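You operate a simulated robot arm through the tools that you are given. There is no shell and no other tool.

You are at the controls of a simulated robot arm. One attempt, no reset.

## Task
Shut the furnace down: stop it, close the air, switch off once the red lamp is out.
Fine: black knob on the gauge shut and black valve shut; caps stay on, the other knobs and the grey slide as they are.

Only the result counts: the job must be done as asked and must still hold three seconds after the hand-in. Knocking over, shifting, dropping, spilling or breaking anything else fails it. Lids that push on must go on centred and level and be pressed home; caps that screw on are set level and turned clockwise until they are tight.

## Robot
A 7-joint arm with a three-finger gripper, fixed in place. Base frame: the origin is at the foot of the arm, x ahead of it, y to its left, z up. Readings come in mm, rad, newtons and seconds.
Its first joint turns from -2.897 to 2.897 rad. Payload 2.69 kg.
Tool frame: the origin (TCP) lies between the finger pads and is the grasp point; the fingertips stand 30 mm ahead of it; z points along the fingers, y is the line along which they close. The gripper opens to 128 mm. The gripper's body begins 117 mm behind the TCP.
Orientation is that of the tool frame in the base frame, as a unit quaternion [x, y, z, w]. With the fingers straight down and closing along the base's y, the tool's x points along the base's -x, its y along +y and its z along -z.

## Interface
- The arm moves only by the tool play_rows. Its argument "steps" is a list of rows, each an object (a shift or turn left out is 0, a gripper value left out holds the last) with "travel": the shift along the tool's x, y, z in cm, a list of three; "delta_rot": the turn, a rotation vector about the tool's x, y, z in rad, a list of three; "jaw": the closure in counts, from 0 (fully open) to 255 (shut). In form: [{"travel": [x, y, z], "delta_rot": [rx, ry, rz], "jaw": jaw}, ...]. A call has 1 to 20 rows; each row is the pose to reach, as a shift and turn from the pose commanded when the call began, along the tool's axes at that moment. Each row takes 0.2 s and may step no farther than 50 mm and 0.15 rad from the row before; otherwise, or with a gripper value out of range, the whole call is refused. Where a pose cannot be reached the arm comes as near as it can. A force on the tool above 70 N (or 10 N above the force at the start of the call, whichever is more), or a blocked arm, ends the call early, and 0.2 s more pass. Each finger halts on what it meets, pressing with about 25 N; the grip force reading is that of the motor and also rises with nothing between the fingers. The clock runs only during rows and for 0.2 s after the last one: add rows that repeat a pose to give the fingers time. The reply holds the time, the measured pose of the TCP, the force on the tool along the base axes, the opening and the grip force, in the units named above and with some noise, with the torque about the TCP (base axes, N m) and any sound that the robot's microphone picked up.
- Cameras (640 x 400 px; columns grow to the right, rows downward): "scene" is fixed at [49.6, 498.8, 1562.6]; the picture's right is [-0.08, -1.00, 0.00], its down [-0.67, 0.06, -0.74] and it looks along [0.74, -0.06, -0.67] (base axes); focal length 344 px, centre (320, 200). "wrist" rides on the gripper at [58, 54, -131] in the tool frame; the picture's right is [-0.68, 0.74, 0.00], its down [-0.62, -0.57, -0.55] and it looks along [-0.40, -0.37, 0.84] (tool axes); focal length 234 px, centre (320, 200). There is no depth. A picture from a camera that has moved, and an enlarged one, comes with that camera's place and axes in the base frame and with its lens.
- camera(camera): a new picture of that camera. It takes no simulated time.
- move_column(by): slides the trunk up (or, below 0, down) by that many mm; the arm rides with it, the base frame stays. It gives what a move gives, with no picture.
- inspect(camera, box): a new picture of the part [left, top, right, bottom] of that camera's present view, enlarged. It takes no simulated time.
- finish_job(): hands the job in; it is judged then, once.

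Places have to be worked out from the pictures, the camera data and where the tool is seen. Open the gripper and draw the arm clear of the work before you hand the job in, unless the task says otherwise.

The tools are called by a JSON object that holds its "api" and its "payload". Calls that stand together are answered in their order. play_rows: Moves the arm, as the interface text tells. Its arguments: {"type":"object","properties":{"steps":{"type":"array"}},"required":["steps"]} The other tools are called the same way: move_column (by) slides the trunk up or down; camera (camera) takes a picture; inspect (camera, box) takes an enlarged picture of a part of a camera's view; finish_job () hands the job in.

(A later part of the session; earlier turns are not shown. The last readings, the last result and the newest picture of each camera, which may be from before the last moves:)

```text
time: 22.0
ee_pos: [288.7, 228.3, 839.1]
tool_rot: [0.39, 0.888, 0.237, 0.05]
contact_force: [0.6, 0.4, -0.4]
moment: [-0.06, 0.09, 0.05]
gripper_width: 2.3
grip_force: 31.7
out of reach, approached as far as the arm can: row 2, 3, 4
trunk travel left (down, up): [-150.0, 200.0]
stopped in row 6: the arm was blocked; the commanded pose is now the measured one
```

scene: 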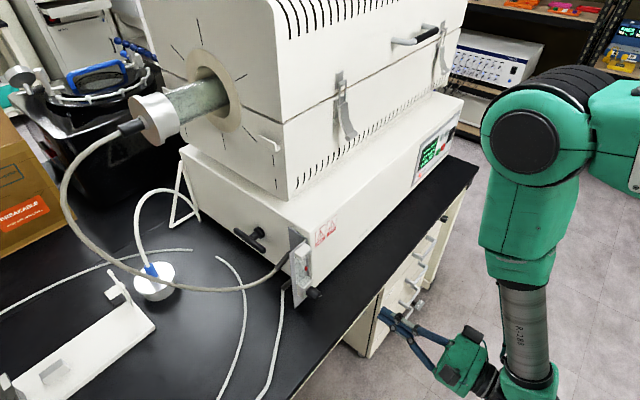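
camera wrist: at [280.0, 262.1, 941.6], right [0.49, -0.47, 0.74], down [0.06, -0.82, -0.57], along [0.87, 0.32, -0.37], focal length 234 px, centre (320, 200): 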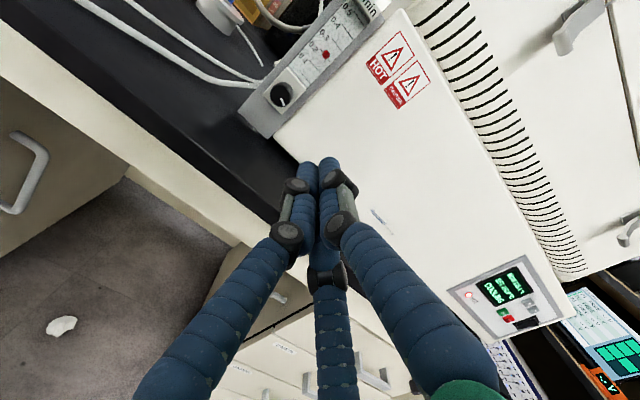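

The arm did not follow as commanded and reports being blocked; I look before doing anything else.

{"api": "camera", "payload": {"camera": "scene"}}

{"api": "camera", "payload": {"camera": "wrist"}}

```text
taken
```

scene: 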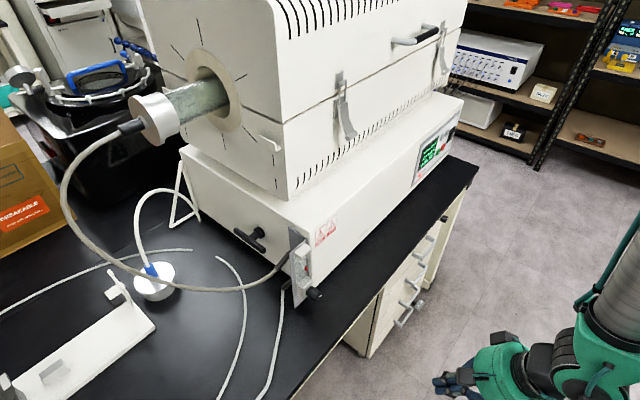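

```text
taken
camera wrist: at [249.8, 251.9, 985.2], right [0.96, -0.06, 0.27], down [-0.1, -0.98, 0.17], along [0.26, -0.19, -0.95], focal length 234 px, centre (320, 200)
```

wrist: 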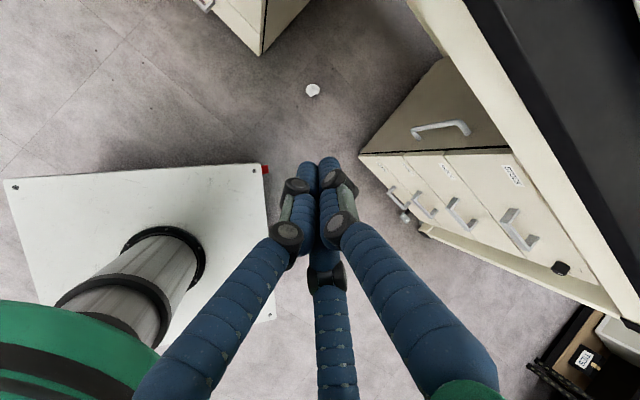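

The arm flipped to another configuration beside the column, but forces are near zero and nothing was touched. I raise the hand straight up to get back to roomy space.

{"api": "play_rows", "payload": {"steps": [{"travel": [0.3, 1.6, -3.0]}, {"travel": [0.7, 3.2, -6.0]}, {"travel": [1.0, 4.8, -9.0]}, {"travel": [1.4, 6.4, -12.0]}, {"travel": [1.7, 8.0, -15.0]}, {"travel": [2.1, 9.6, -18.0]}, {"travel": [2.4, 11.5, -22.0]}, {"travel": [2.4, 11.5, -22.0]}]}}

{"api": "camera", "payload": {"camera": "scene"}}

```text
time: 23.8
ee_pos: [287.6, 227.8, 1090.4]
tool_rot: [0.392, 0.887, 0.237, 0.05]
contact_force: [-0.3, -0.8, -0.2]
moment: [0.08, -0.05, 0.0]
gripper_width: 2.3
grip_force: 31.2
trunk travel left (down, up): [-150.0, 200.0]
```

```text
taken
```

scene: 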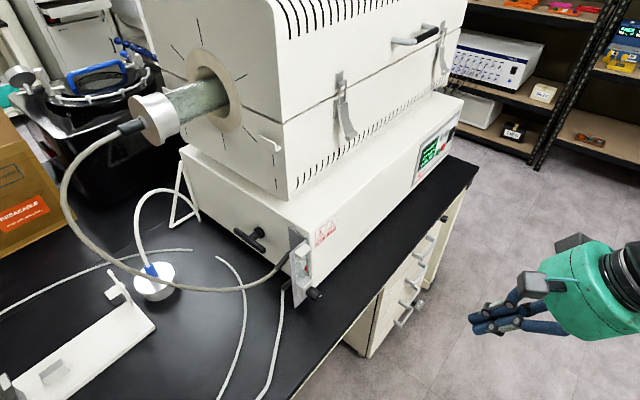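

Good, clear of everything. Now I roll −90° about the tool axis so that the camera sits on the robot's side and the fingers close along the furnace face direction.

{"api": "play_rows", "payload": {"steps": [{"delta_rot": [0, 0, -0.143]}, {"delta_rot": [0, 0, -0.286]}, {"delta_rot": [0, 0, -0.429]}, {"delta_rot": [0, 0, -0.572]}, {"delta_rot": [0, 0, -0.715]}, {"delta_rot": [0, 0, -0.858]}, {"delta_rot": [0, 0, -1.001]}, {"delta_rot": [0, 0, -1.144]}, {"delta_rot": [0, 0, -1.287]}, {"delta_rot": [0, 0, -1.43]}, {"delta_rot": [0, 0, -1.571]}, {"delta_rot": [0, 0, -1.571]}]}}

{"api": "camera", "payload": {"camera": "wrist"}}

{"api": "inspect", "payload": {"camera": "scene", "box": [400, 100, 480, 200]}}

```text
time: 26.4
ee_pos: [287.7, 226.6, 1088.8]
tool_rot: [-0.352, 0.904, 0.132, 0.203]
contact_force: [-0.8, -0.5, 0.1]
moment: [0.0, -0.03, 0.03]
gripper_width: 2.1
grip_force: 31.7
trunk travel left (down, up): [-150.0, 200.0]
```

```text
taken
camera wrist: at [176.8, 182.4, 1183.3], right [-0.06, 0.92, 0.38], down [0.65, -0.26, 0.71], along [0.76, 0.29, -0.59], focal length 234 px, centre (320, 200)
```

wrist: 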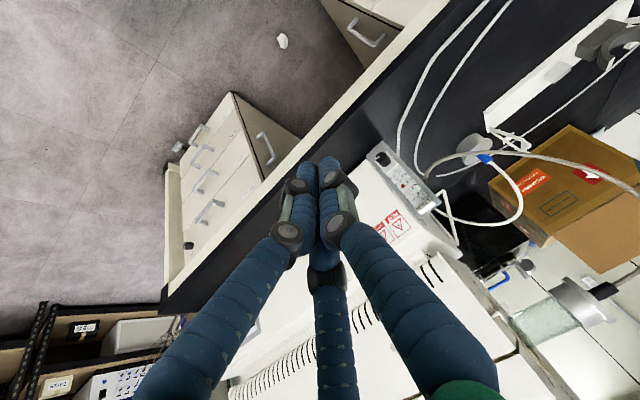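

```text
4.00 times, centred on (440, 150) of scene
camera zoom: at [49.6, 498.8, 1562.6], right [-0.08, -1.0, 0.0], down [-0.67, 0.06, -0.74], along [0.74, -0.06, -0.67], focal length 1374 px, centre (-160, 400)
```

zoom: 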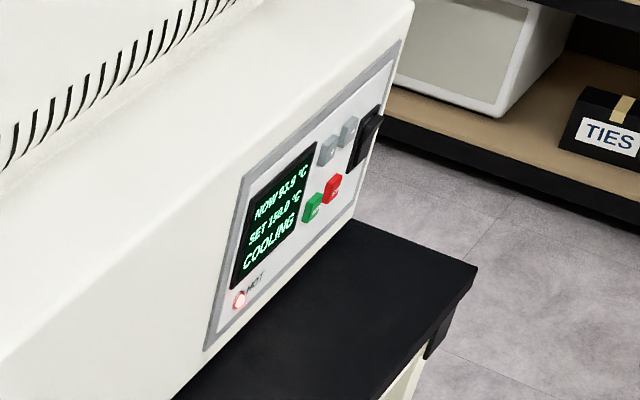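

Lamp still lit at ~94 °C. Now I move to a stand-off ~120 mm from the gauge knob with the tool pitched 40° below horizontal and fingers part open.

{"api": "play_rows", "payload": {"steps": [{"travel": [-1.9, 0.4, 3.2], "delta_rot": [0.0106, -0.0651, -0.0126], "jaw": 135}, {"travel": [-3.8, 0.9, 6.4], "delta_rot": [0.0212, -0.1302, -0.0251]}, {"travel": [-5.75, 1.3, 9.6], "delta_rot": [0.0318, -0.1953, -0.0377]}, {"travel": [-7.7, 1.7, 12.8], "delta_rot": [0.0423, -0.2604, -0.0503]}, {"travel": [-9.6, 2.2, 16.0], "delta_rot": [0.0529, -0.3255, -0.0628]}, {"travel": [-11.5, 2.6, 19.2], "delta_rot": [0.0635, -0.3906, -0.0754]}, {"travel": [-11.5, 2.6, 19.2], "delta_rot": [0.0635, -0.3906, -0.0754]}]}}

{"api": "camera", "payload": {"camera": "wrist"}}

{"api": "camera", "payload": {"camera": "scene"}}

```text
time: 28.0
ee_pos: [400.1, 388.4, 974.2]
tool_rot: [-0.346, 0.837, 0.161, 0.391]
contact_force: [0.7, 0.1, -0.6]
moment: [0.0, -0.01, -0.01]
gripper_width: 60.3
grip_force: 0.0
trunk travel left (down, up): [-150.0, 200.0]
```

```text
taken
camera wrist: at [265.0, 328.8, 1015.3], right [-0.21, 0.83, 0.52], down [0.38, -0.42, 0.82], along [0.9, 0.37, -0.23], focal length 234 px, centre (320, 200)
```

wrist: 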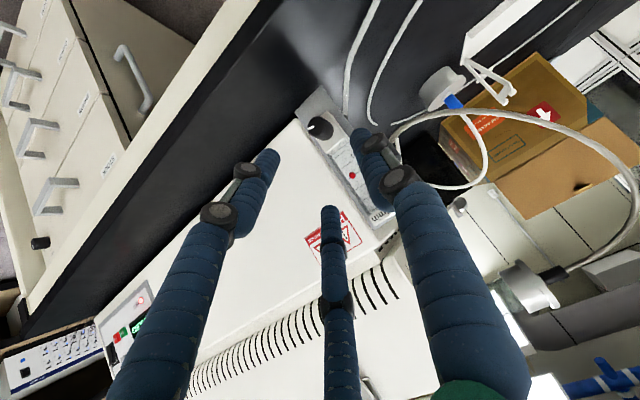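

```text
taken
```

scene: 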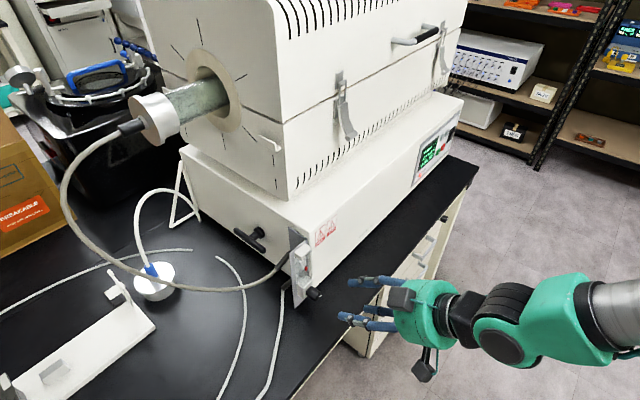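

The pose was reached. I zoom in to locate the knob relative to the fingers.

{"api": "inspect", "payload": {"camera": "wrist", "box": [240, 70, 440, 230]}}

{"api": "inspect", "payload": {"camera": "scene", "box": [280, 220, 440, 350]}}

```text
2.50 times, centred on (340, 150) of wrist
camera zoom: at [265.0, 328.8, 1015.3], right [-0.21, 0.83, 0.52], down [0.38, -0.42, 0.82], along [0.9, 0.37, -0.23], focal length 585 px, centre (270, 325)
```

zoom: 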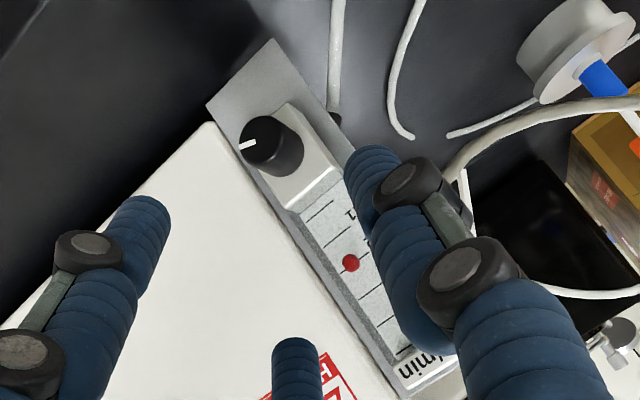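

```text
3.08 times, centred on (360, 285) of scene
camera zoom: at [49.6, 498.8, 1562.6], right [-0.08, -1.0, 0.0], down [-0.67, 0.06, -0.74], along [0.74, -0.06, -0.67], focal length 1057 px, centre (197, -62)
```

zoom: 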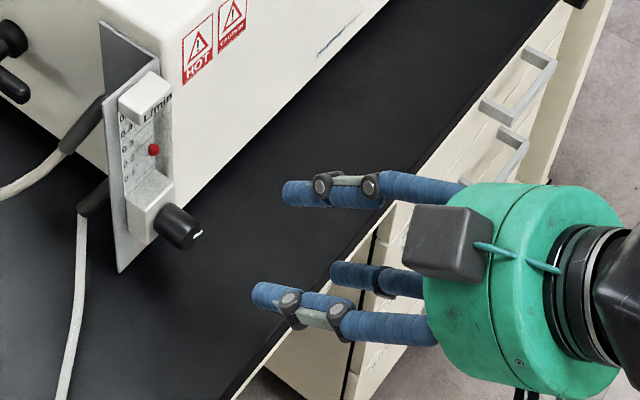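

Both views agree on the knob front at ≈(481, 466, 877). To get a long clockwise stroke I first pre-rotate the hand counter-clockwise about the knob's axis, in two 30° parts.

{"api": "play_rows", "payload": {"steps": [{"travel": [0.35, 1.3, 0.3], "delta_rot": [0.084, 0, -0.1]}, {"travel": [0.55, 2.55, 0.5], "delta_rot": [0.168, 0, -0.2]}, {"travel": [0.8, 3.75, 0.7], "delta_rot": [0.252, 0, -0.301]}, {"travel": [1.1, 4.85, 0.95], "delta_rot": [0.336, 0, -0.401]}, {"travel": [1.1, 4.85, 0.95], "delta_rot": [0.336, 0, -0.401]}]}}

{"api": "camera", "payload": {"camera": "wrist"}}

```text
time: 29.2
ee_pos: [366.1, 422.0, 960.2]
tool_rot: [-0.438, 0.766, -0.062, 0.466]
contact_force: [0.1, 1.2, -0.4]
moment: [-0.05, -0.02, -0.05]
gripper_width: 60.3
grip_force: 0.1
trunk travel left (down, up): [-150.0, 200.0]
```

```text
taken
camera wrist: at [221.8, 371.5, 967.6], right [-0.33, 0.94, 0.08], down [0.04, -0.07, 1.0], along [0.94, 0.33, -0.01], focal length 234 px, centre (320, 200)
```

wrist: 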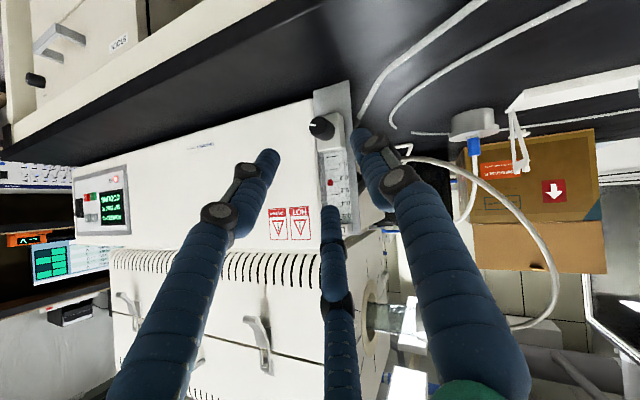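

That went well. Same 30° increment again.

{"api": "play_rows", "payload": {"steps": [{"travel": [0.35, 1.3, 0.3], "delta_rot": [0.084, 0, -0.1]}, {"travel": [0.55, 2.55, 0.5], "delta_rot": [0.168, 0, -0.2]}, {"travel": [0.8, 3.75, 0.7], "delta_rot": [0.252, 0, -0.301]}, {"travel": [1.1, 4.85, 0.95], "delta_rot": [0.336, 0, -0.401]}, {"travel": [1.1, 4.85, 0.95], "delta_rot": [0.336, 0, -0.401]}]}}

{"api": "camera", "payload": {"camera": "wrist"}}

{"api": "camera", "payload": {"camera": "scene"}}

```text
time: 30.4
ee_pos: [341.0, 447.0, 924.2]
tool_rot: [-0.496, 0.645, -0.279, 0.511]
contact_force: [-0.7, 0.9, 0.0]
moment: [0.0, -0.03, -0.03]
gripper_width: 60.4
grip_force: 0.1
trunk travel left (down, up): [-150.0, 200.0]
```

```text
taken
camera wrist: at [201.0, 392.4, 897.2], right [-0.27, 0.88, -0.38], down [-0.32, 0.29, 0.9], along [0.91, 0.37, 0.21], focal length 234 px, centre (320, 200)
```

wrist: 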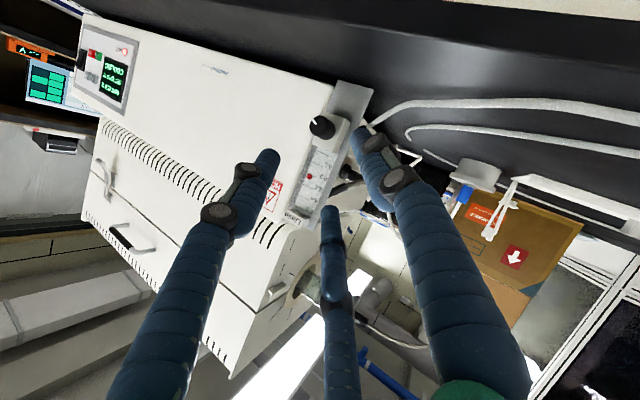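

```text
taken
```

scene: 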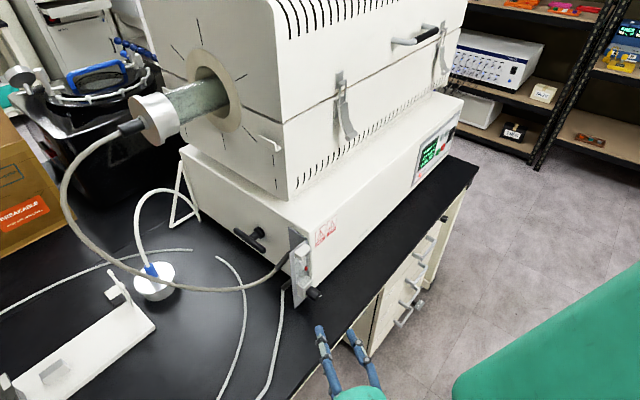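

Hand is now 60° counter-clockwise about the knob axis. I zoom in to check knob alignment before approaching.

{"api": "inspect", "payload": {"camera": "wrist", "box": [230, 70, 430, 230]}}

{"api": "inspect", "payload": {"camera": "scene", "box": [250, 230, 410, 400]}}

```text
2.50 times, centred on (330, 150) of wrist
camera zoom: at [201.0, 392.4, 897.2], right [-0.27, 0.88, -0.38], down [-0.32, 0.29, 0.9], along [0.91, 0.37, 0.21], focal length 585 px, centre (295, 325)
```

zoom: 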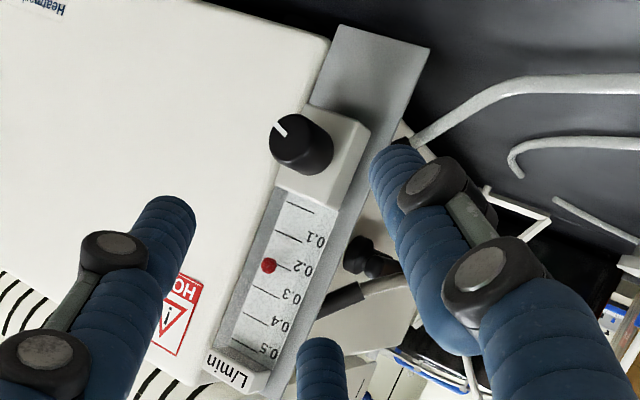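

```text
2.35 times, centred on (330, 315) of scene
camera zoom: at [49.6, 498.8, 1562.6], right [-0.08, -1.0, 0.0], down [-0.67, 0.06, -0.74], along [0.74, -0.06, -0.67], focal length 808 px, centre (296, -71)
```

zoom: 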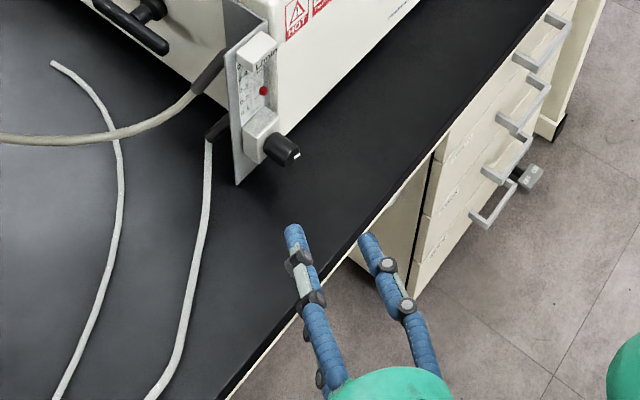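

Knob sits at about (2, −1, 149) mm in the tool frame and its length is ≈30 mm, so I slide in so that the fingertips straddle it while staying ~5 mm short of the block. First most of the way.

{"api": "play_rows", "payload": {"steps": [{"travel": [-0.2, -0.08, 2.5]}, {"travel": [-0.38, -0.08, 5.0]}, {"travel": [-0.38, -0.08, 7.5]}, {"travel": [-0.38, -0.08, 9.5]}, {"travel": [-0.38, -0.08, 9.5]}]}}

{"api": "inspect", "payload": {"camera": "wrist", "box": [220, 60, 420, 230]}}

{"api": "inspect", "payload": {"camera": "scene", "box": [260, 220, 400, 360]}}

```text
time: 31.6
ee_pos: [430.5, 464.2, 894.0]
tool_rot: [-0.495, 0.644, -0.28, 0.511]
contact_force: [1.0, -0.4, -0.8]
moment: [0.03, 0.02, -0.01]
gripper_width: 60.4
grip_force: 0.0
trunk travel left (down, up): [-150.0, 200.0]
```

```text
2.35 times, centred on (320, 145) of wrist
camera zoom: at [291.2, 409.4, 868.5], right [-0.27, 0.89, -0.38], down [-0.32, 0.29, 0.9], along [0.91, 0.37, 0.21], focal length 551 px, centre (320, 329)
```

zoom: 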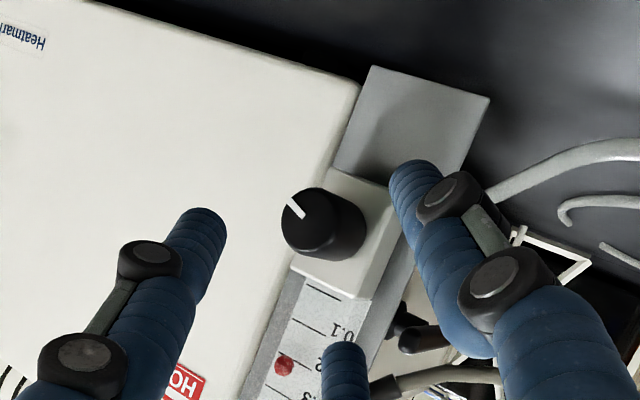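

```text
2.86 times, centred on (330, 290) of scene
camera zoom: at [49.6, 498.8, 1562.6], right [-0.08, -1.0, 0.0], down [-0.67, 0.06, -0.74], along [0.74, -0.06, -0.67], focal length 982 px, centre (291, -57)
```

zoom: 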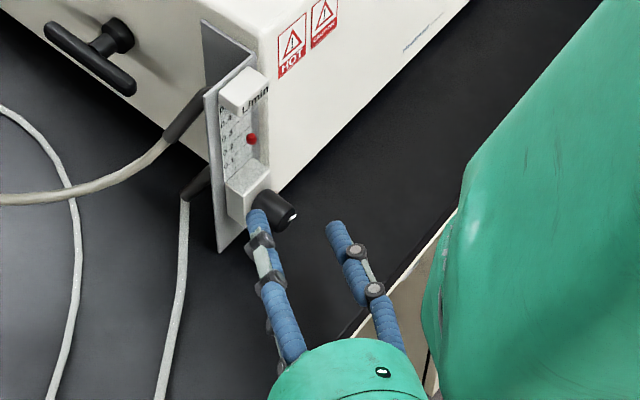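

Alignment holds to within a millimetre. I advance the remaining ~44 mm and check before closing.

{"api": "play_rows", "payload": {"steps": [{"travel": [0, 0, 1.5]}, {"travel": [0, 0, 3.0]}, {"travel": [0, 0, 4.0]}, {"travel": [0, 0, 4.4]}, {"travel": [0, 0, 4.4]}]}}

{"api": "inspect", "payload": {"camera": "wrist", "box": [220, 80, 420, 250]}}

{"api": "inspect", "payload": {"camera": "scene", "box": [260, 220, 400, 360]}}

```text
time: 32.8
ee_pos: [471.2, 470.4, 880.7]
tool_rot: [-0.496, 0.644, -0.277, 0.512]
contact_force: [-4.1, -1.4, 4.3]
moment: [0.08, -0.16, 0.05]
gripper_width: 66.7
grip_force: 1.2
trunk travel left (down, up): [-150.0, 200.0]
```

```text
2.35 times, centred on (320, 165) of wrist
camera zoom: at [331.7, 415.9, 854.5], right [-0.27, 0.89, -0.38], down [-0.32, 0.29, 0.9], along [0.91, 0.37, 0.21], focal length 551 px, centre (320, 282)
```

zoom: 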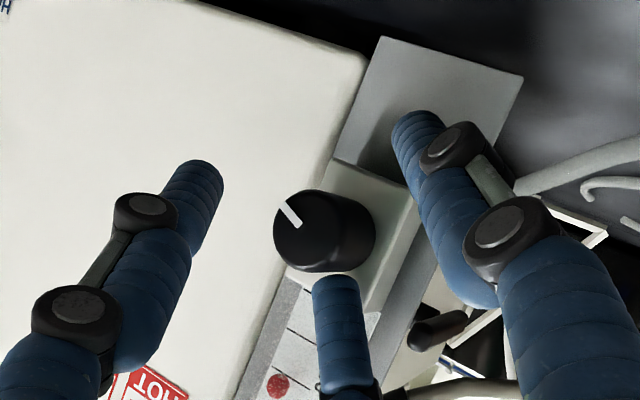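

```text
2.86 times, centred on (330, 290) of scene
camera zoom: at [49.6, 498.8, 1562.6], right [-0.08, -1.0, 0.0], down [-0.67, 0.06, -0.74], along [0.74, -0.06, -0.67], focal length 982 px, centre (291, -57)
```

zoom: 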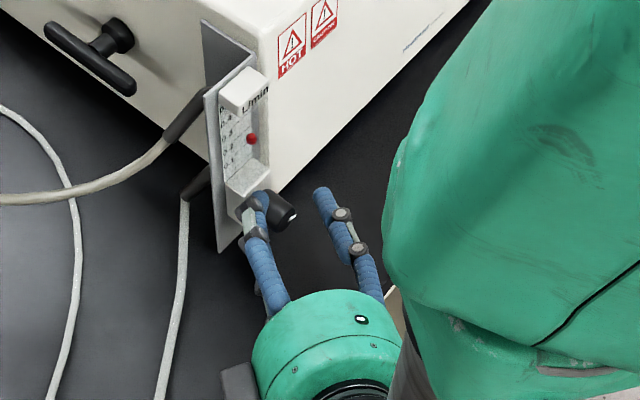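

A light contact appeared: the forces and moment fit the third finger touching the knob block because of the 40° tilt, so I need the hand more in line with the knob axis. I back off 50 mm, then swing the tool half-way toward the knob axis.

{"api": "play_rows", "payload": {"steps": [{"travel": [0, 0, -1.0]}, {"travel": [0, 0, -3.0]}, {"travel": [0, 0, -5.0]}, {"travel": [0.7, 0, -4.8], "delta_rot": [0, -0.117, 0]}, {"travel": [1.4, -0.1, -4.6], "delta_rot": [0, -0.234, 0]}, {"travel": [2.2, -0.2, -4.4], "delta_rot": [0, -0.35, 0]}, {"travel": [2.2, -0.2, -4.4], "delta_rot": [0, -0.35, 0]}]}}

{"api": "inspect", "payload": {"camera": "wrist", "box": [200, 40, 440, 240]}}

{"api": "camera", "payload": {"camera": "scene"}}

```text
time: 34.4
ee_pos: [431.6, 442.0, 888.0]
tool_rot: [-0.537, 0.545, -0.187, 0.615]
contact_force: [0.1, -0.8, 0.4]
moment: [-0.01, 0.02, 0.03]
gripper_width: 60.3
grip_force: 0.1
trunk travel left (down, up): [-150.0, 200.0]
```

```text
2.00 times, centred on (320, 140) of wrist
camera zoom: at [318.5, 354.2, 837.1], right [-0.49, 0.81, -0.32], down [-0.48, 0.05, 0.87], along [0.73, 0.58, 0.37], focal length 468 px, centre (320, 320)
```

zoom: 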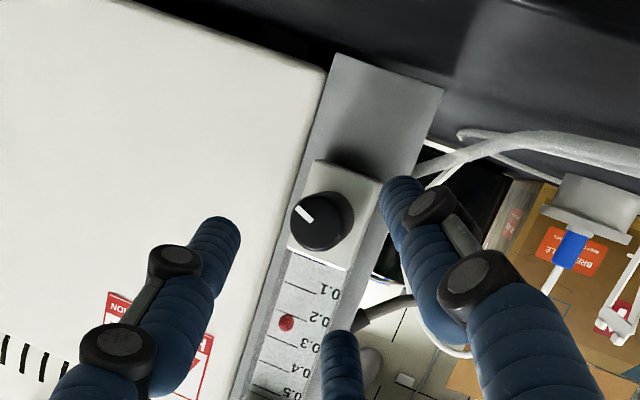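

```text
taken
```

scene: 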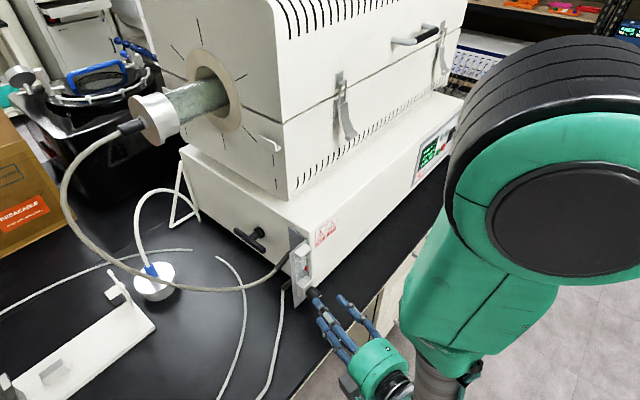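

No reach problems so far; I complete the swing so that the tool points straight along the knob axis.

{"api": "play_rows", "payload": {"steps": [{"travel": [0.7, -0.1, 0], "delta_rot": [0, -0.117, 0]}, {"travel": [1.4, -0.15, 0], "delta_rot": [0, -0.234, 0]}, {"travel": [2.1, -0.2, -0.1], "delta_rot": [0, -0.35, 0]}, {"travel": [2.1, -0.2, -0.1], "delta_rot": [0, -0.35, 0]}]}}

{"api": "inspect", "payload": {"camera": "wrist", "box": [200, 40, 440, 240]}}

{"api": "camera", "payload": {"camera": "scene"}}

```text
time: 35.4
ee_pos: [437.7, 425.6, 879.8]
tool_rot: [-0.561, 0.429, -0.091, 0.702]
contact_force: [0.7, -0.6, -1.0]
moment: [-0.02, 0.0, 0.05]
gripper_width: 60.3
grip_force: 0.2
trunk travel left (down, up): [-150.0, 200.0]
```

```text
2.00 times, centred on (320, 140) of wrist
camera zoom: at [363.6, 314.6, 804.9], right [-0.68, 0.67, -0.3], down [-0.56, -0.21, 0.8], along [0.47, 0.71, 0.52], focal length 468 px, centre (320, 320)
```

zoom: 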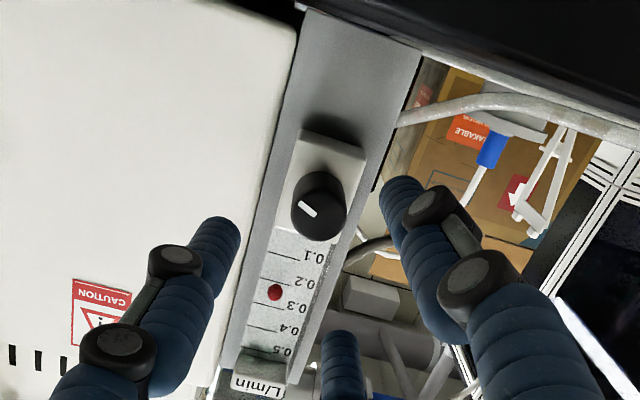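

```text
taken
```

scene: 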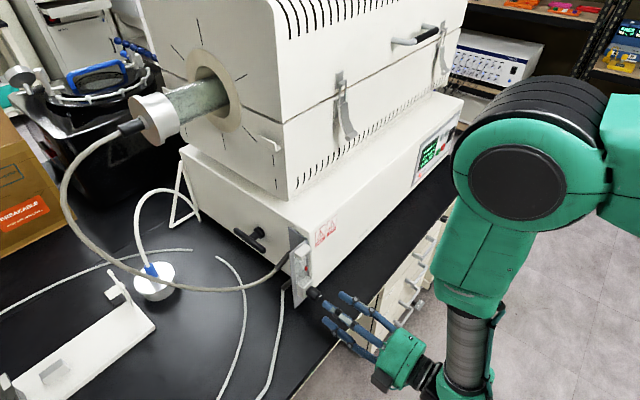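

The tool is now aligned with the knob axis. I zoom in tightly to measure the knob's offset from the tool axis.

{"api": "inspect", "payload": {"camera": "wrist", "box": [280, 90, 360, 170]}}

{"api": "inspect", "payload": {"camera": "scene", "box": [270, 230, 430, 400]}}

{"api": "inspect", "payload": {"camera": "scene", "box": [400, 110, 480, 190]}}

```text
5.00 times, centred on (320, 130) of wrist
camera zoom: at [363.6, 314.6, 804.9], right [-0.68, 0.67, -0.3], down [-0.56, -0.21, 0.8], along [0.47, 0.71, 0.52], focal length 1171 px, centre (320, 550)
```

zoom: 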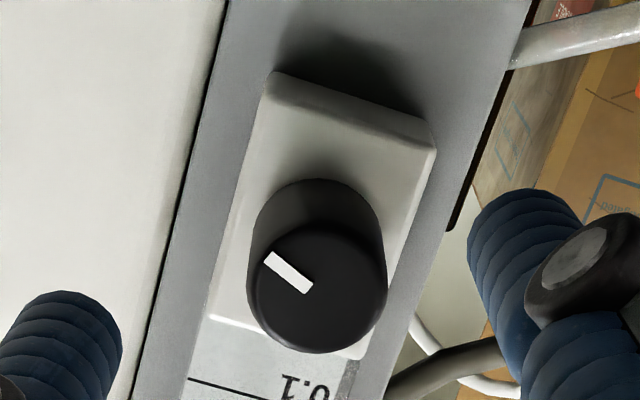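

```text
2.35 times, centred on (350, 315) of scene
camera zoom: at [49.6, 498.8, 1562.6], right [-0.08, -1.0, 0.0], down [-0.67, 0.06, -0.74], along [0.74, -0.06, -0.67], focal length 808 px, centre (249, -71)
```

zoom: 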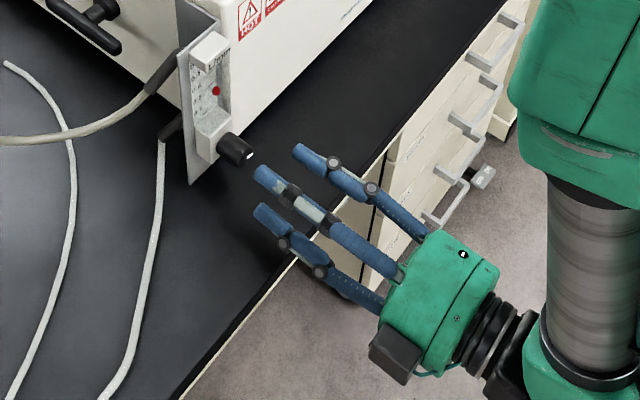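

```text
5.00 times, centred on (440, 150) of scene
camera zoom: at [49.6, 498.8, 1562.6], right [-0.08, -1.0, 0.0], down [-0.67, 0.06, -0.74], along [0.74, -0.06, -0.67], focal length 1718 px, centre (-280, 450)
```

zoom: 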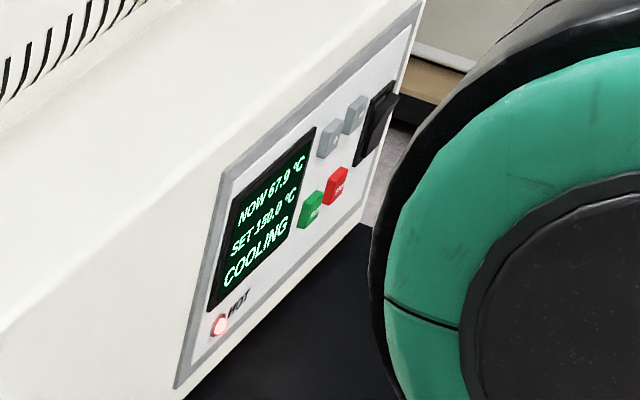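

Knob is ≈(5, 4, 59) mm from the TCP in the tool frame; lamp still red at 68 °C. I shift laterally and advance so the tips stop just short of the knob for a check.

{"api": "play_rows", "payload": {"steps": [{"travel": [0.26, 0.18, 0.5]}, {"travel": [0.52, 0.36, 1.5]}, {"travel": [0.52, 0.36, 2.5]}, {"travel": [0.52, 0.36, 2.5]}]}}

{"api": "inspect", "payload": {"camera": "wrist", "box": [260, 100, 380, 200]}}

{"api": "inspect", "payload": {"camera": "scene", "box": [270, 230, 390, 350]}}

```text
time: 36.4
ee_pos: [457.4, 440.6, 874.4]
tool_rot: [-0.561, 0.43, -0.092, 0.702]
contact_force: [-0.9, -0.4, -0.4]
moment: [0.02, 0.01, -0.01]
gripper_width: 60.5
grip_force: 0.0
trunk travel left (down, up): [-150.0, 200.0]
```

```text
4.00 times, centred on (320, 150) of wrist
camera zoom: at [383.1, 330.4, 799.4], right [-0.68, 0.67, -0.3], down [-0.56, -0.21, 0.8], along [0.47, 0.71, 0.52], focal length 937 px, centre (320, 400)
```

zoom: 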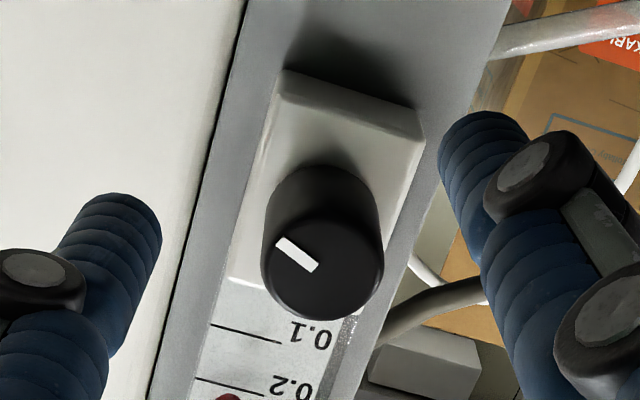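

```text
3.33 times, centred on (330, 290) of scene
camera zoom: at [49.6, 498.8, 1562.6], right [-0.08, -1.0, 0.0], down [-0.67, 0.06, -0.74], along [0.74, -0.06, -0.67], focal length 1145 px, centre (287, -100)
```

zoom: 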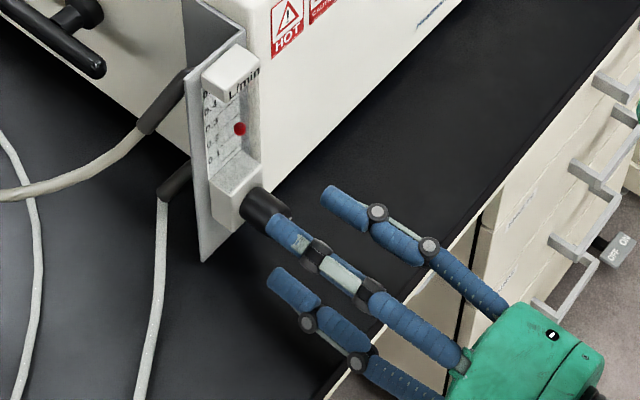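

Residual offset is about (2, 3) mm; I correct partly and slide the fingers over the knob (tips ~22 mm past its front), then check force.

{"api": "play_rows", "payload": {"steps": [{"travel": [0.12, 0.15, 0.8]}, {"travel": [0.12, 0.15, 1.6]}, {"travel": [0.12, 0.15, 2.2]}, {"travel": [0.12, 0.15, 2.5]}, {"travel": [0.12, 0.15, 2.5]}]}}

{"api": "inspect", "payload": {"camera": "wrist", "box": [250, 100, 390, 220]}}

{"api": "inspect", "payload": {"camera": "scene", "box": [270, 230, 390, 350]}}

```text
time: 37.6
ee_pos: [476.8, 458.2, 871.9]
tool_rot: [-0.561, 0.43, -0.091, 0.701]
contact_force: [-0.4, 0.5, 0.5]
moment: [0.03, 0.01, 0.0]
gripper_width: 60.3
grip_force: 0.1
trunk travel left (down, up): [-150.0, 200.0]
```

```text
3.33 times, centred on (320, 160) of wrist
camera zoom: at [401.0, 348.4, 797.5], right [-0.68, 0.67, -0.3], down [-0.56, -0.21, 0.8], along [0.47, 0.71, 0.52], focal length 781 px, centre (320, 333)
```

zoom: 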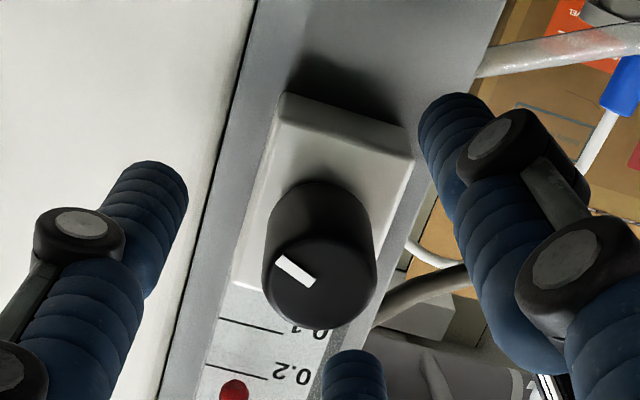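

```text
3.33 times, centred on (330, 290) of scene
camera zoom: at [49.6, 498.8, 1562.6], right [-0.08, -1.0, 0.0], down [-0.67, 0.06, -0.74], along [0.74, -0.06, -0.67], focal length 1145 px, centre (287, -100)
```

zoom: 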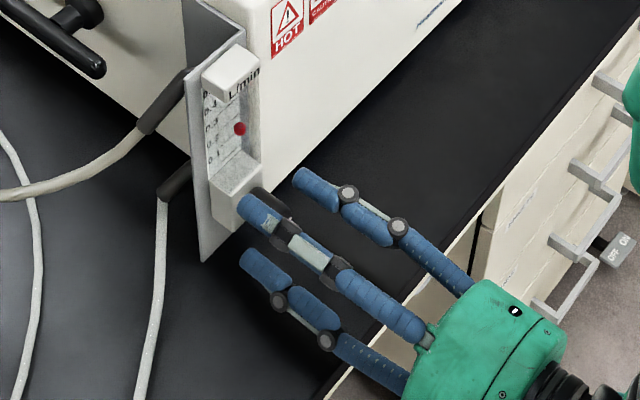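

No contact and the knob is centred between the fingers. I close on it.

{"api": "play_rows", "payload": {"steps": [{"jaw": 170}, {"jaw": 200}, {"jaw": 230}, {"jaw": 255}, {"jaw": 255}, {"jaw": 255}]}}

{"api": "inspect", "payload": {"camera": "wrist", "box": [250, 100, 390, 220]}}

{"api": "inspect", "payload": {"camera": "scene", "box": [270, 230, 390, 350]}}

```text
time: 39.0
ee_pos: [474.3, 458.4, 873.6]
tool_rot: [-0.561, 0.429, -0.091, 0.702]
contact_force: [-7.5, 9.8, 21.4]
moment: [0.28, -0.34, 0.38]
gripper_width: 24.6
grip_force: 24.9
trunk travel left (down, up): [-150.0, 200.0]
```

```text
3.33 times, centred on (320, 160) of wrist
camera zoom: at [400.9, 349.2, 798.6], right [-0.68, 0.67, -0.3], down [-0.57, -0.21, 0.8], along [0.47, 0.71, 0.53], focal length 781 px, centre (320, 333)
```

zoom: 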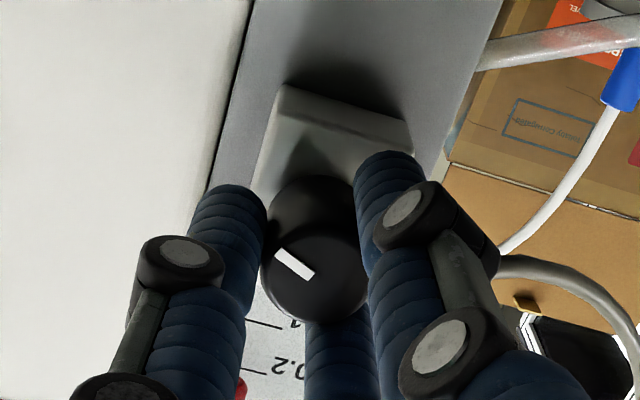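

```text
3.33 times, centred on (330, 290) of scene
camera zoom: at [49.6, 498.8, 1562.6], right [-0.08, -1.0, 0.0], down [-0.67, 0.06, -0.74], along [0.74, -0.06, -0.67], focal length 1145 px, centre (287, -100)
```

zoom: 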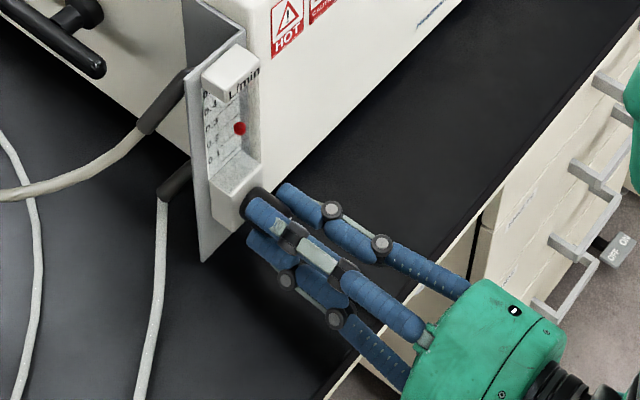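

The knob is gripped (24.6 mm), with ~20 N side load because the hand is ~2.5 mm off. I relieve that offset, then turn clockwise by about 30° and watch the float.

{"api": "play_rows", "payload": {"steps": [{"travel": [-0.25, -0.05, 0]}, {"travel": [-0.25, -0.05, 0], "delta_rot": [0, 0, 0.1]}, {"travel": [-0.25, -0.05, 0], "delta_rot": [0, 0, 0.2]}, {"travel": [-0.25, -0.05, 0], "delta_rot": [0, 0, 0.3]}, {"travel": [-0.25, -0.05, 0], "delta_rot": [0, 0, 0.4]}, {"travel": [-0.25, -0.05, 0], "delta_rot": [0, 0, 0.5]}, {"travel": [-0.25, -0.05, 0], "delta_rot": [0, 0, 0.5]}]}}

{"api": "inspect", "payload": {"camera": "wrist", "box": [230, 80, 410, 240]}}

{"api": "inspect", "payload": {"camera": "scene", "box": [270, 230, 390, 350]}}

```text
time: 40.6
ee_pos: [475.2, 459.4, 873.8]
tool_rot: [-0.437, 0.556, 0.085, 0.702]
contact_force: [19.6, -2.7, 11.9]
moment: [0.29, -0.23, -0.45]
gripper_width: 24.6
grip_force: 24.7
trunk travel left (down, up): [-150.0, 200.0]
```

```text
2.50 times, centred on (320, 160) of wrist
camera zoom: at [372.4, 377.1, 797.3], right [-0.69, 0.69, 0.2], down [-0.27, -0.51, 0.82], along [0.67, 0.52, 0.54], focal length 585 px, centre (320, 300)
```

zoom: 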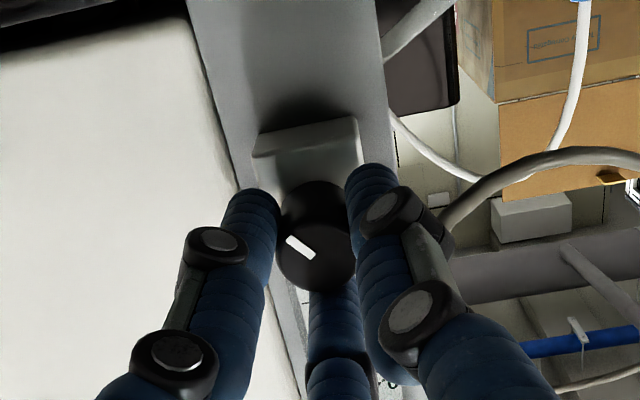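

```text
3.33 times, centred on (330, 290) of scene
camera zoom: at [49.6, 498.8, 1562.6], right [-0.08, -1.0, 0.0], down [-0.67, 0.06, -0.74], along [0.74, -0.06, -0.67], focal length 1145 px, centre (287, -100)
```

zoom: 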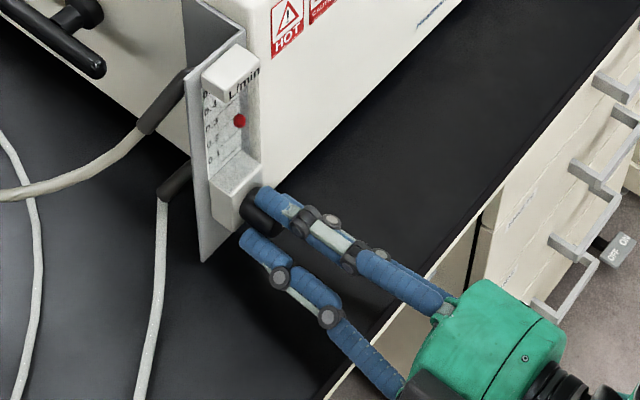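

Turning clockwise made the float rise (~0.2→0.25), so this knob opens clockwise; it must be turned counter-clockwise to shut. I correct a small side load and turn counter-clockwise ~57°.

{"api": "play_rows", "payload": {"steps": [{"travel": [0, -0.15, 0]}, {"travel": [0, -0.15, 0], "delta_rot": [0, 0, -0.125]}, {"travel": [0, -0.15, 0], "delta_rot": [0, 0, -0.25]}, {"travel": [0, -0.15, 0], "delta_rot": [0, 0, -0.375]}, {"travel": [0, -0.15, 0], "delta_rot": [0, 0, -0.5]}, {"travel": [0, -0.15, 0], "delta_rot": [0, 0, -0.625]}, {"travel": [0, -0.15, 0], "delta_rot": [0, 0, -0.75]}, {"travel": [0, -0.15, 0], "delta_rot": [0, 0, -0.875]}, {"travel": [0, -0.15, 0], "delta_rot": [0, 0, -1.0]}, {"travel": [0, -0.15, 0], "delta_rot": [0, 0, -1.0]}]}}

{"api": "inspect", "payload": {"camera": "wrist", "box": [230, 80, 410, 240]}}

{"api": "inspect", "payload": {"camera": "scene", "box": [270, 230, 390, 350]}}

```text
time: 42.8
ee_pos: [476.2, 457.8, 874.4]
tool_rot: [-0.65, 0.277, -0.263, 0.657]
contact_force: [3.9, 5.1, 5.9]
moment: [0.14, -0.15, 0.02]
gripper_width: 24.1
grip_force: 44.8
trunk travel left (down, up): [-150.0, 200.0]
```

```text
2.50 times, centred on (320, 160) of wrist
camera zoom: at [424.3, 324.9, 820.4], right [-0.49, 0.49, -0.72], down [-0.81, 0.04, 0.58], along [0.31, 0.87, 0.38], focal length 585 px, centre (320, 300)
```

zoom: 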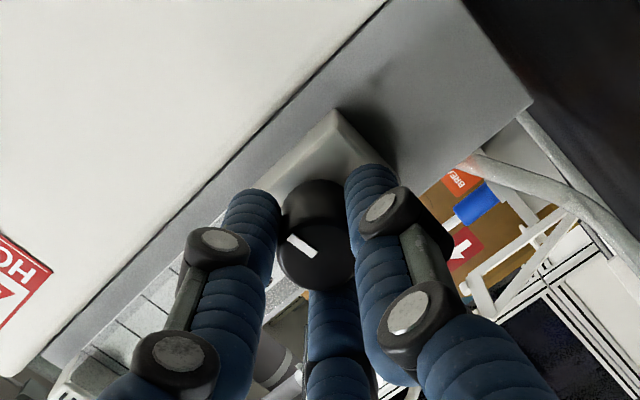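

```text
3.33 times, centred on (330, 290) of scene
camera zoom: at [49.6, 498.8, 1562.6], right [-0.08, -1.0, 0.0], down [-0.67, 0.06, -0.74], along [0.74, -0.06, -0.67], focal length 1145 px, centre (287, -100)
```

zoom: 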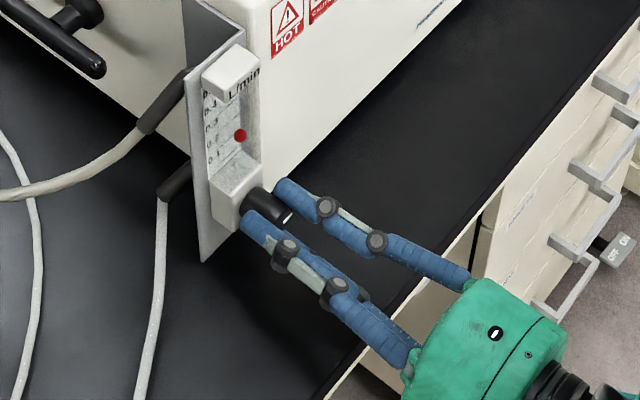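

Float is dropping, and the mark turns with the hand. I continue another ~57° counter-clockwise.

{"api": "play_rows", "payload": {"steps": [{"delta_rot": [0, 0, -0.125]}, {"delta_rot": [0, 0, -0.25]}, {"delta_rot": [0, 0, -0.375]}, {"delta_rot": [0, 0, -0.5]}, {"delta_rot": [0, 0, -0.625]}, {"delta_rot": [0, 0, -0.75]}, {"delta_rot": [0, 0, -0.75]}]}}

{"api": "camera", "payload": {"camera": "wrist"}}

{"api": "camera", "payload": {"camera": "scene"}}

{"api": "inspect", "payload": {"camera": "scene", "box": [270, 230, 390, 350]}}

```text
time: 44.4
ee_pos: [475.6, 458.2, 874.8]
tool_rot: [0.707, -0.02, 0.485, -0.515]
contact_force: [2.1, -3.2, 4.4]
moment: [0.04, -0.04, -0.2]
gripper_width: 24.2
grip_force: 44.5
trunk travel left (down, up): [-150.0, 200.0]
```

```text
taken
camera wrist: at [439.9, 309.3, 874.4], right [-0.01, 0.01, -1.0], down [-0.98, 0.2, 0.01], along [0.2, 0.98, 0.01], focal length 234 px, centre (320, 200)
```

wrist: 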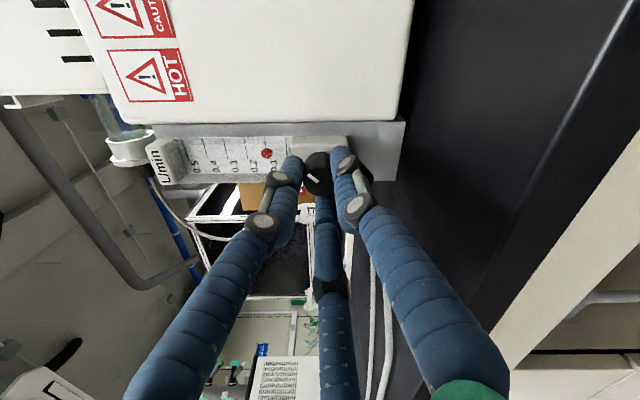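

```text
taken
```

scene: 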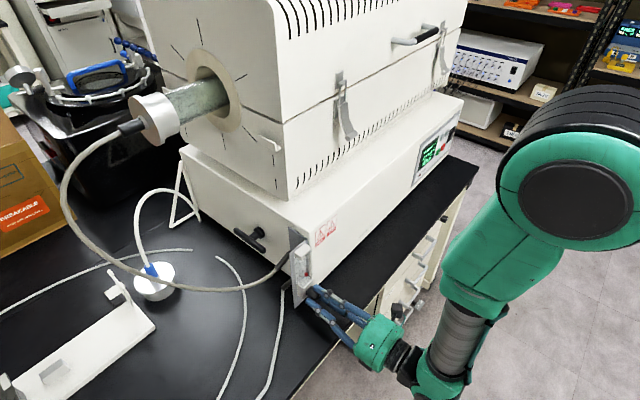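

```text
3.33 times, centred on (330, 290) of scene
camera zoom: at [49.6, 498.8, 1562.6], right [-0.08, -1.0, 0.0], down [-0.67, 0.06, -0.74], along [0.74, -0.06, -0.67], focal length 1145 px, centre (287, -100)
```

zoom: 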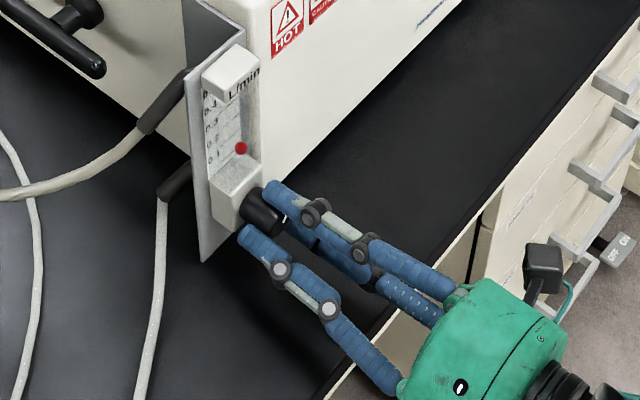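

Float is near 0.1. I continue counter-clockwise, watching for the end stop.

{"api": "play_rows", "payload": {"steps": [{"delta_rot": [0, 0, -0.12]}, {"delta_rot": [0, 0, -0.24]}, {"delta_rot": [0, 0, -0.36]}, {"delta_rot": [0, 0, -0.48]}, {"delta_rot": [0, 0, -0.6]}, {"delta_rot": [0, 0, -0.6]}]}}

{"api": "inspect", "payload": {"camera": "wrist", "box": [230, 80, 410, 240]}}

{"api": "inspect", "payload": {"camera": "scene", "box": [270, 230, 390, 350]}}

{"api": "inspect", "payload": {"camera": "scene", "box": [400, 110, 480, 190]}}

```text
time: 45.8
ee_pos: [475.8, 458.4, 875.3]
tool_rot: [0.681, 0.189, 0.615, -0.349]
contact_force: [0.7, -0.8, 5.6]
moment: [0.07, -0.08, 0.02]
gripper_width: 23.9
grip_force: 44.8
trunk travel left (down, up): [-150.0, 200.0]
```

```text
2.50 times, centred on (320, 160) of wrist
camera zoom: at [430.6, 318.6, 919.5], right [0.39, -0.39, -0.83], down [-0.88, 0.1, -0.46], along [0.27, 0.92, -0.3], focal length 585 px, centre (320, 300)
```

zoom: 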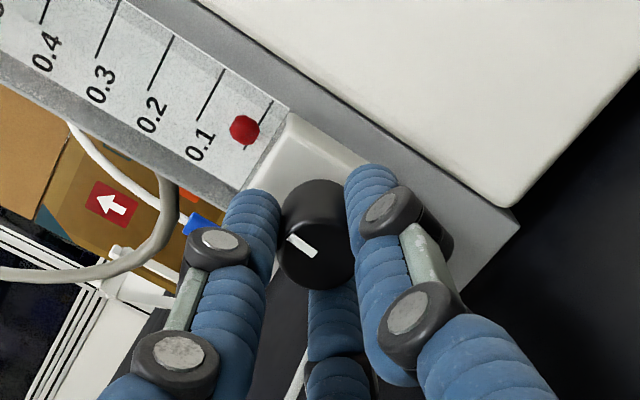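

```text
3.33 times, centred on (330, 290) of scene
camera zoom: at [49.6, 498.8, 1562.6], right [-0.08, -1.0, 0.0], down [-0.67, 0.06, -0.74], along [0.74, -0.06, -0.67], focal length 1145 px, centre (287, -100)
```

zoom: 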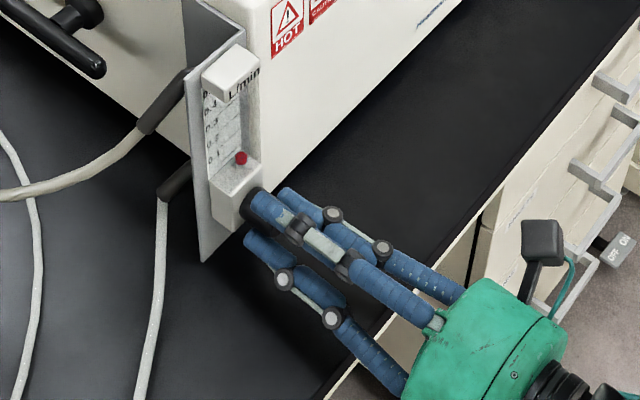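

```text
5.00 times, centred on (440, 150) of scene
camera zoom: at [49.6, 498.8, 1562.6], right [-0.08, -1.0, 0.0], down [-0.67, 0.06, -0.74], along [0.74, -0.06, -0.67], focal length 1718 px, centre (-280, 450)
```

zoom: 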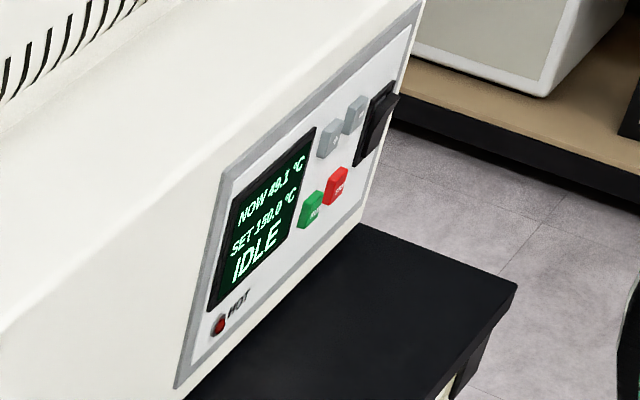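

The lamp is now out and the display reads IDLE, 49 °C; the float is just above zero. I turn the knob the last bit counter-clockwise to its stop.

{"api": "play_rows", "payload": {"steps": [{"delta_rot": [0, 0, -0.08]}, {"delta_rot": [0, 0, -0.16]}, {"delta_rot": [0, 0, -0.24]}, {"delta_rot": [0, 0, -0.32]}, {"delta_rot": [0, 0, -0.32]}]}}

{"api": "inspect", "payload": {"camera": "wrist", "box": [230, 80, 410, 240]}}

{"api": "inspect", "payload": {"camera": "scene", "box": [270, 230, 350, 310]}}

```text
time: 46.4
ee_pos: [470.6, 461.3, 896.7]
tool_rot: [0.66, 0.23, 0.639, -0.323]
contact_force: [-20.6, 4.2, 26.2]
moment: [0.29, 0.12, 0.28]
gripper_width: 2.3
grip_force: 31.6
trunk travel left (down, up): [-150.0, 200.0]
stopped in row 2: the force on the tool passed its limit at 143 N (the readings are from after the stop); the commanded pose is now the measured one
```

```text
2.50 times, centred on (320, 160) of wrist
camera zoom: at [422.5, 324.2, 946.8], right [0.47, -0.43, -0.77], down [-0.83, 0.06, -0.55], along [0.28, 0.9, -0.33], focal length 585 px, centre (320, 300)
```

zoom: 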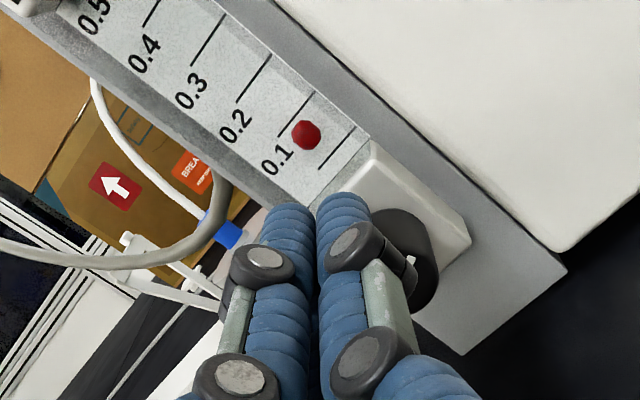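

```text
5.00 times, centred on (310, 270) of scene
camera zoom: at [49.6, 498.8, 1562.6], right [-0.08, -1.0, 0.0], down [-0.67, 0.06, -0.74], along [0.74, -0.06, -0.67], focal length 1718 px, centre (370, -150)
```

zoom: 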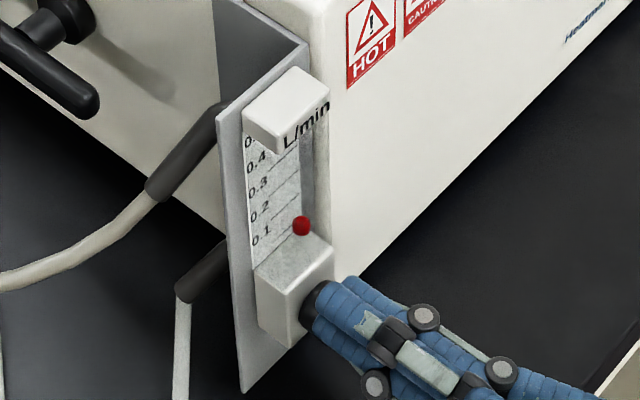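

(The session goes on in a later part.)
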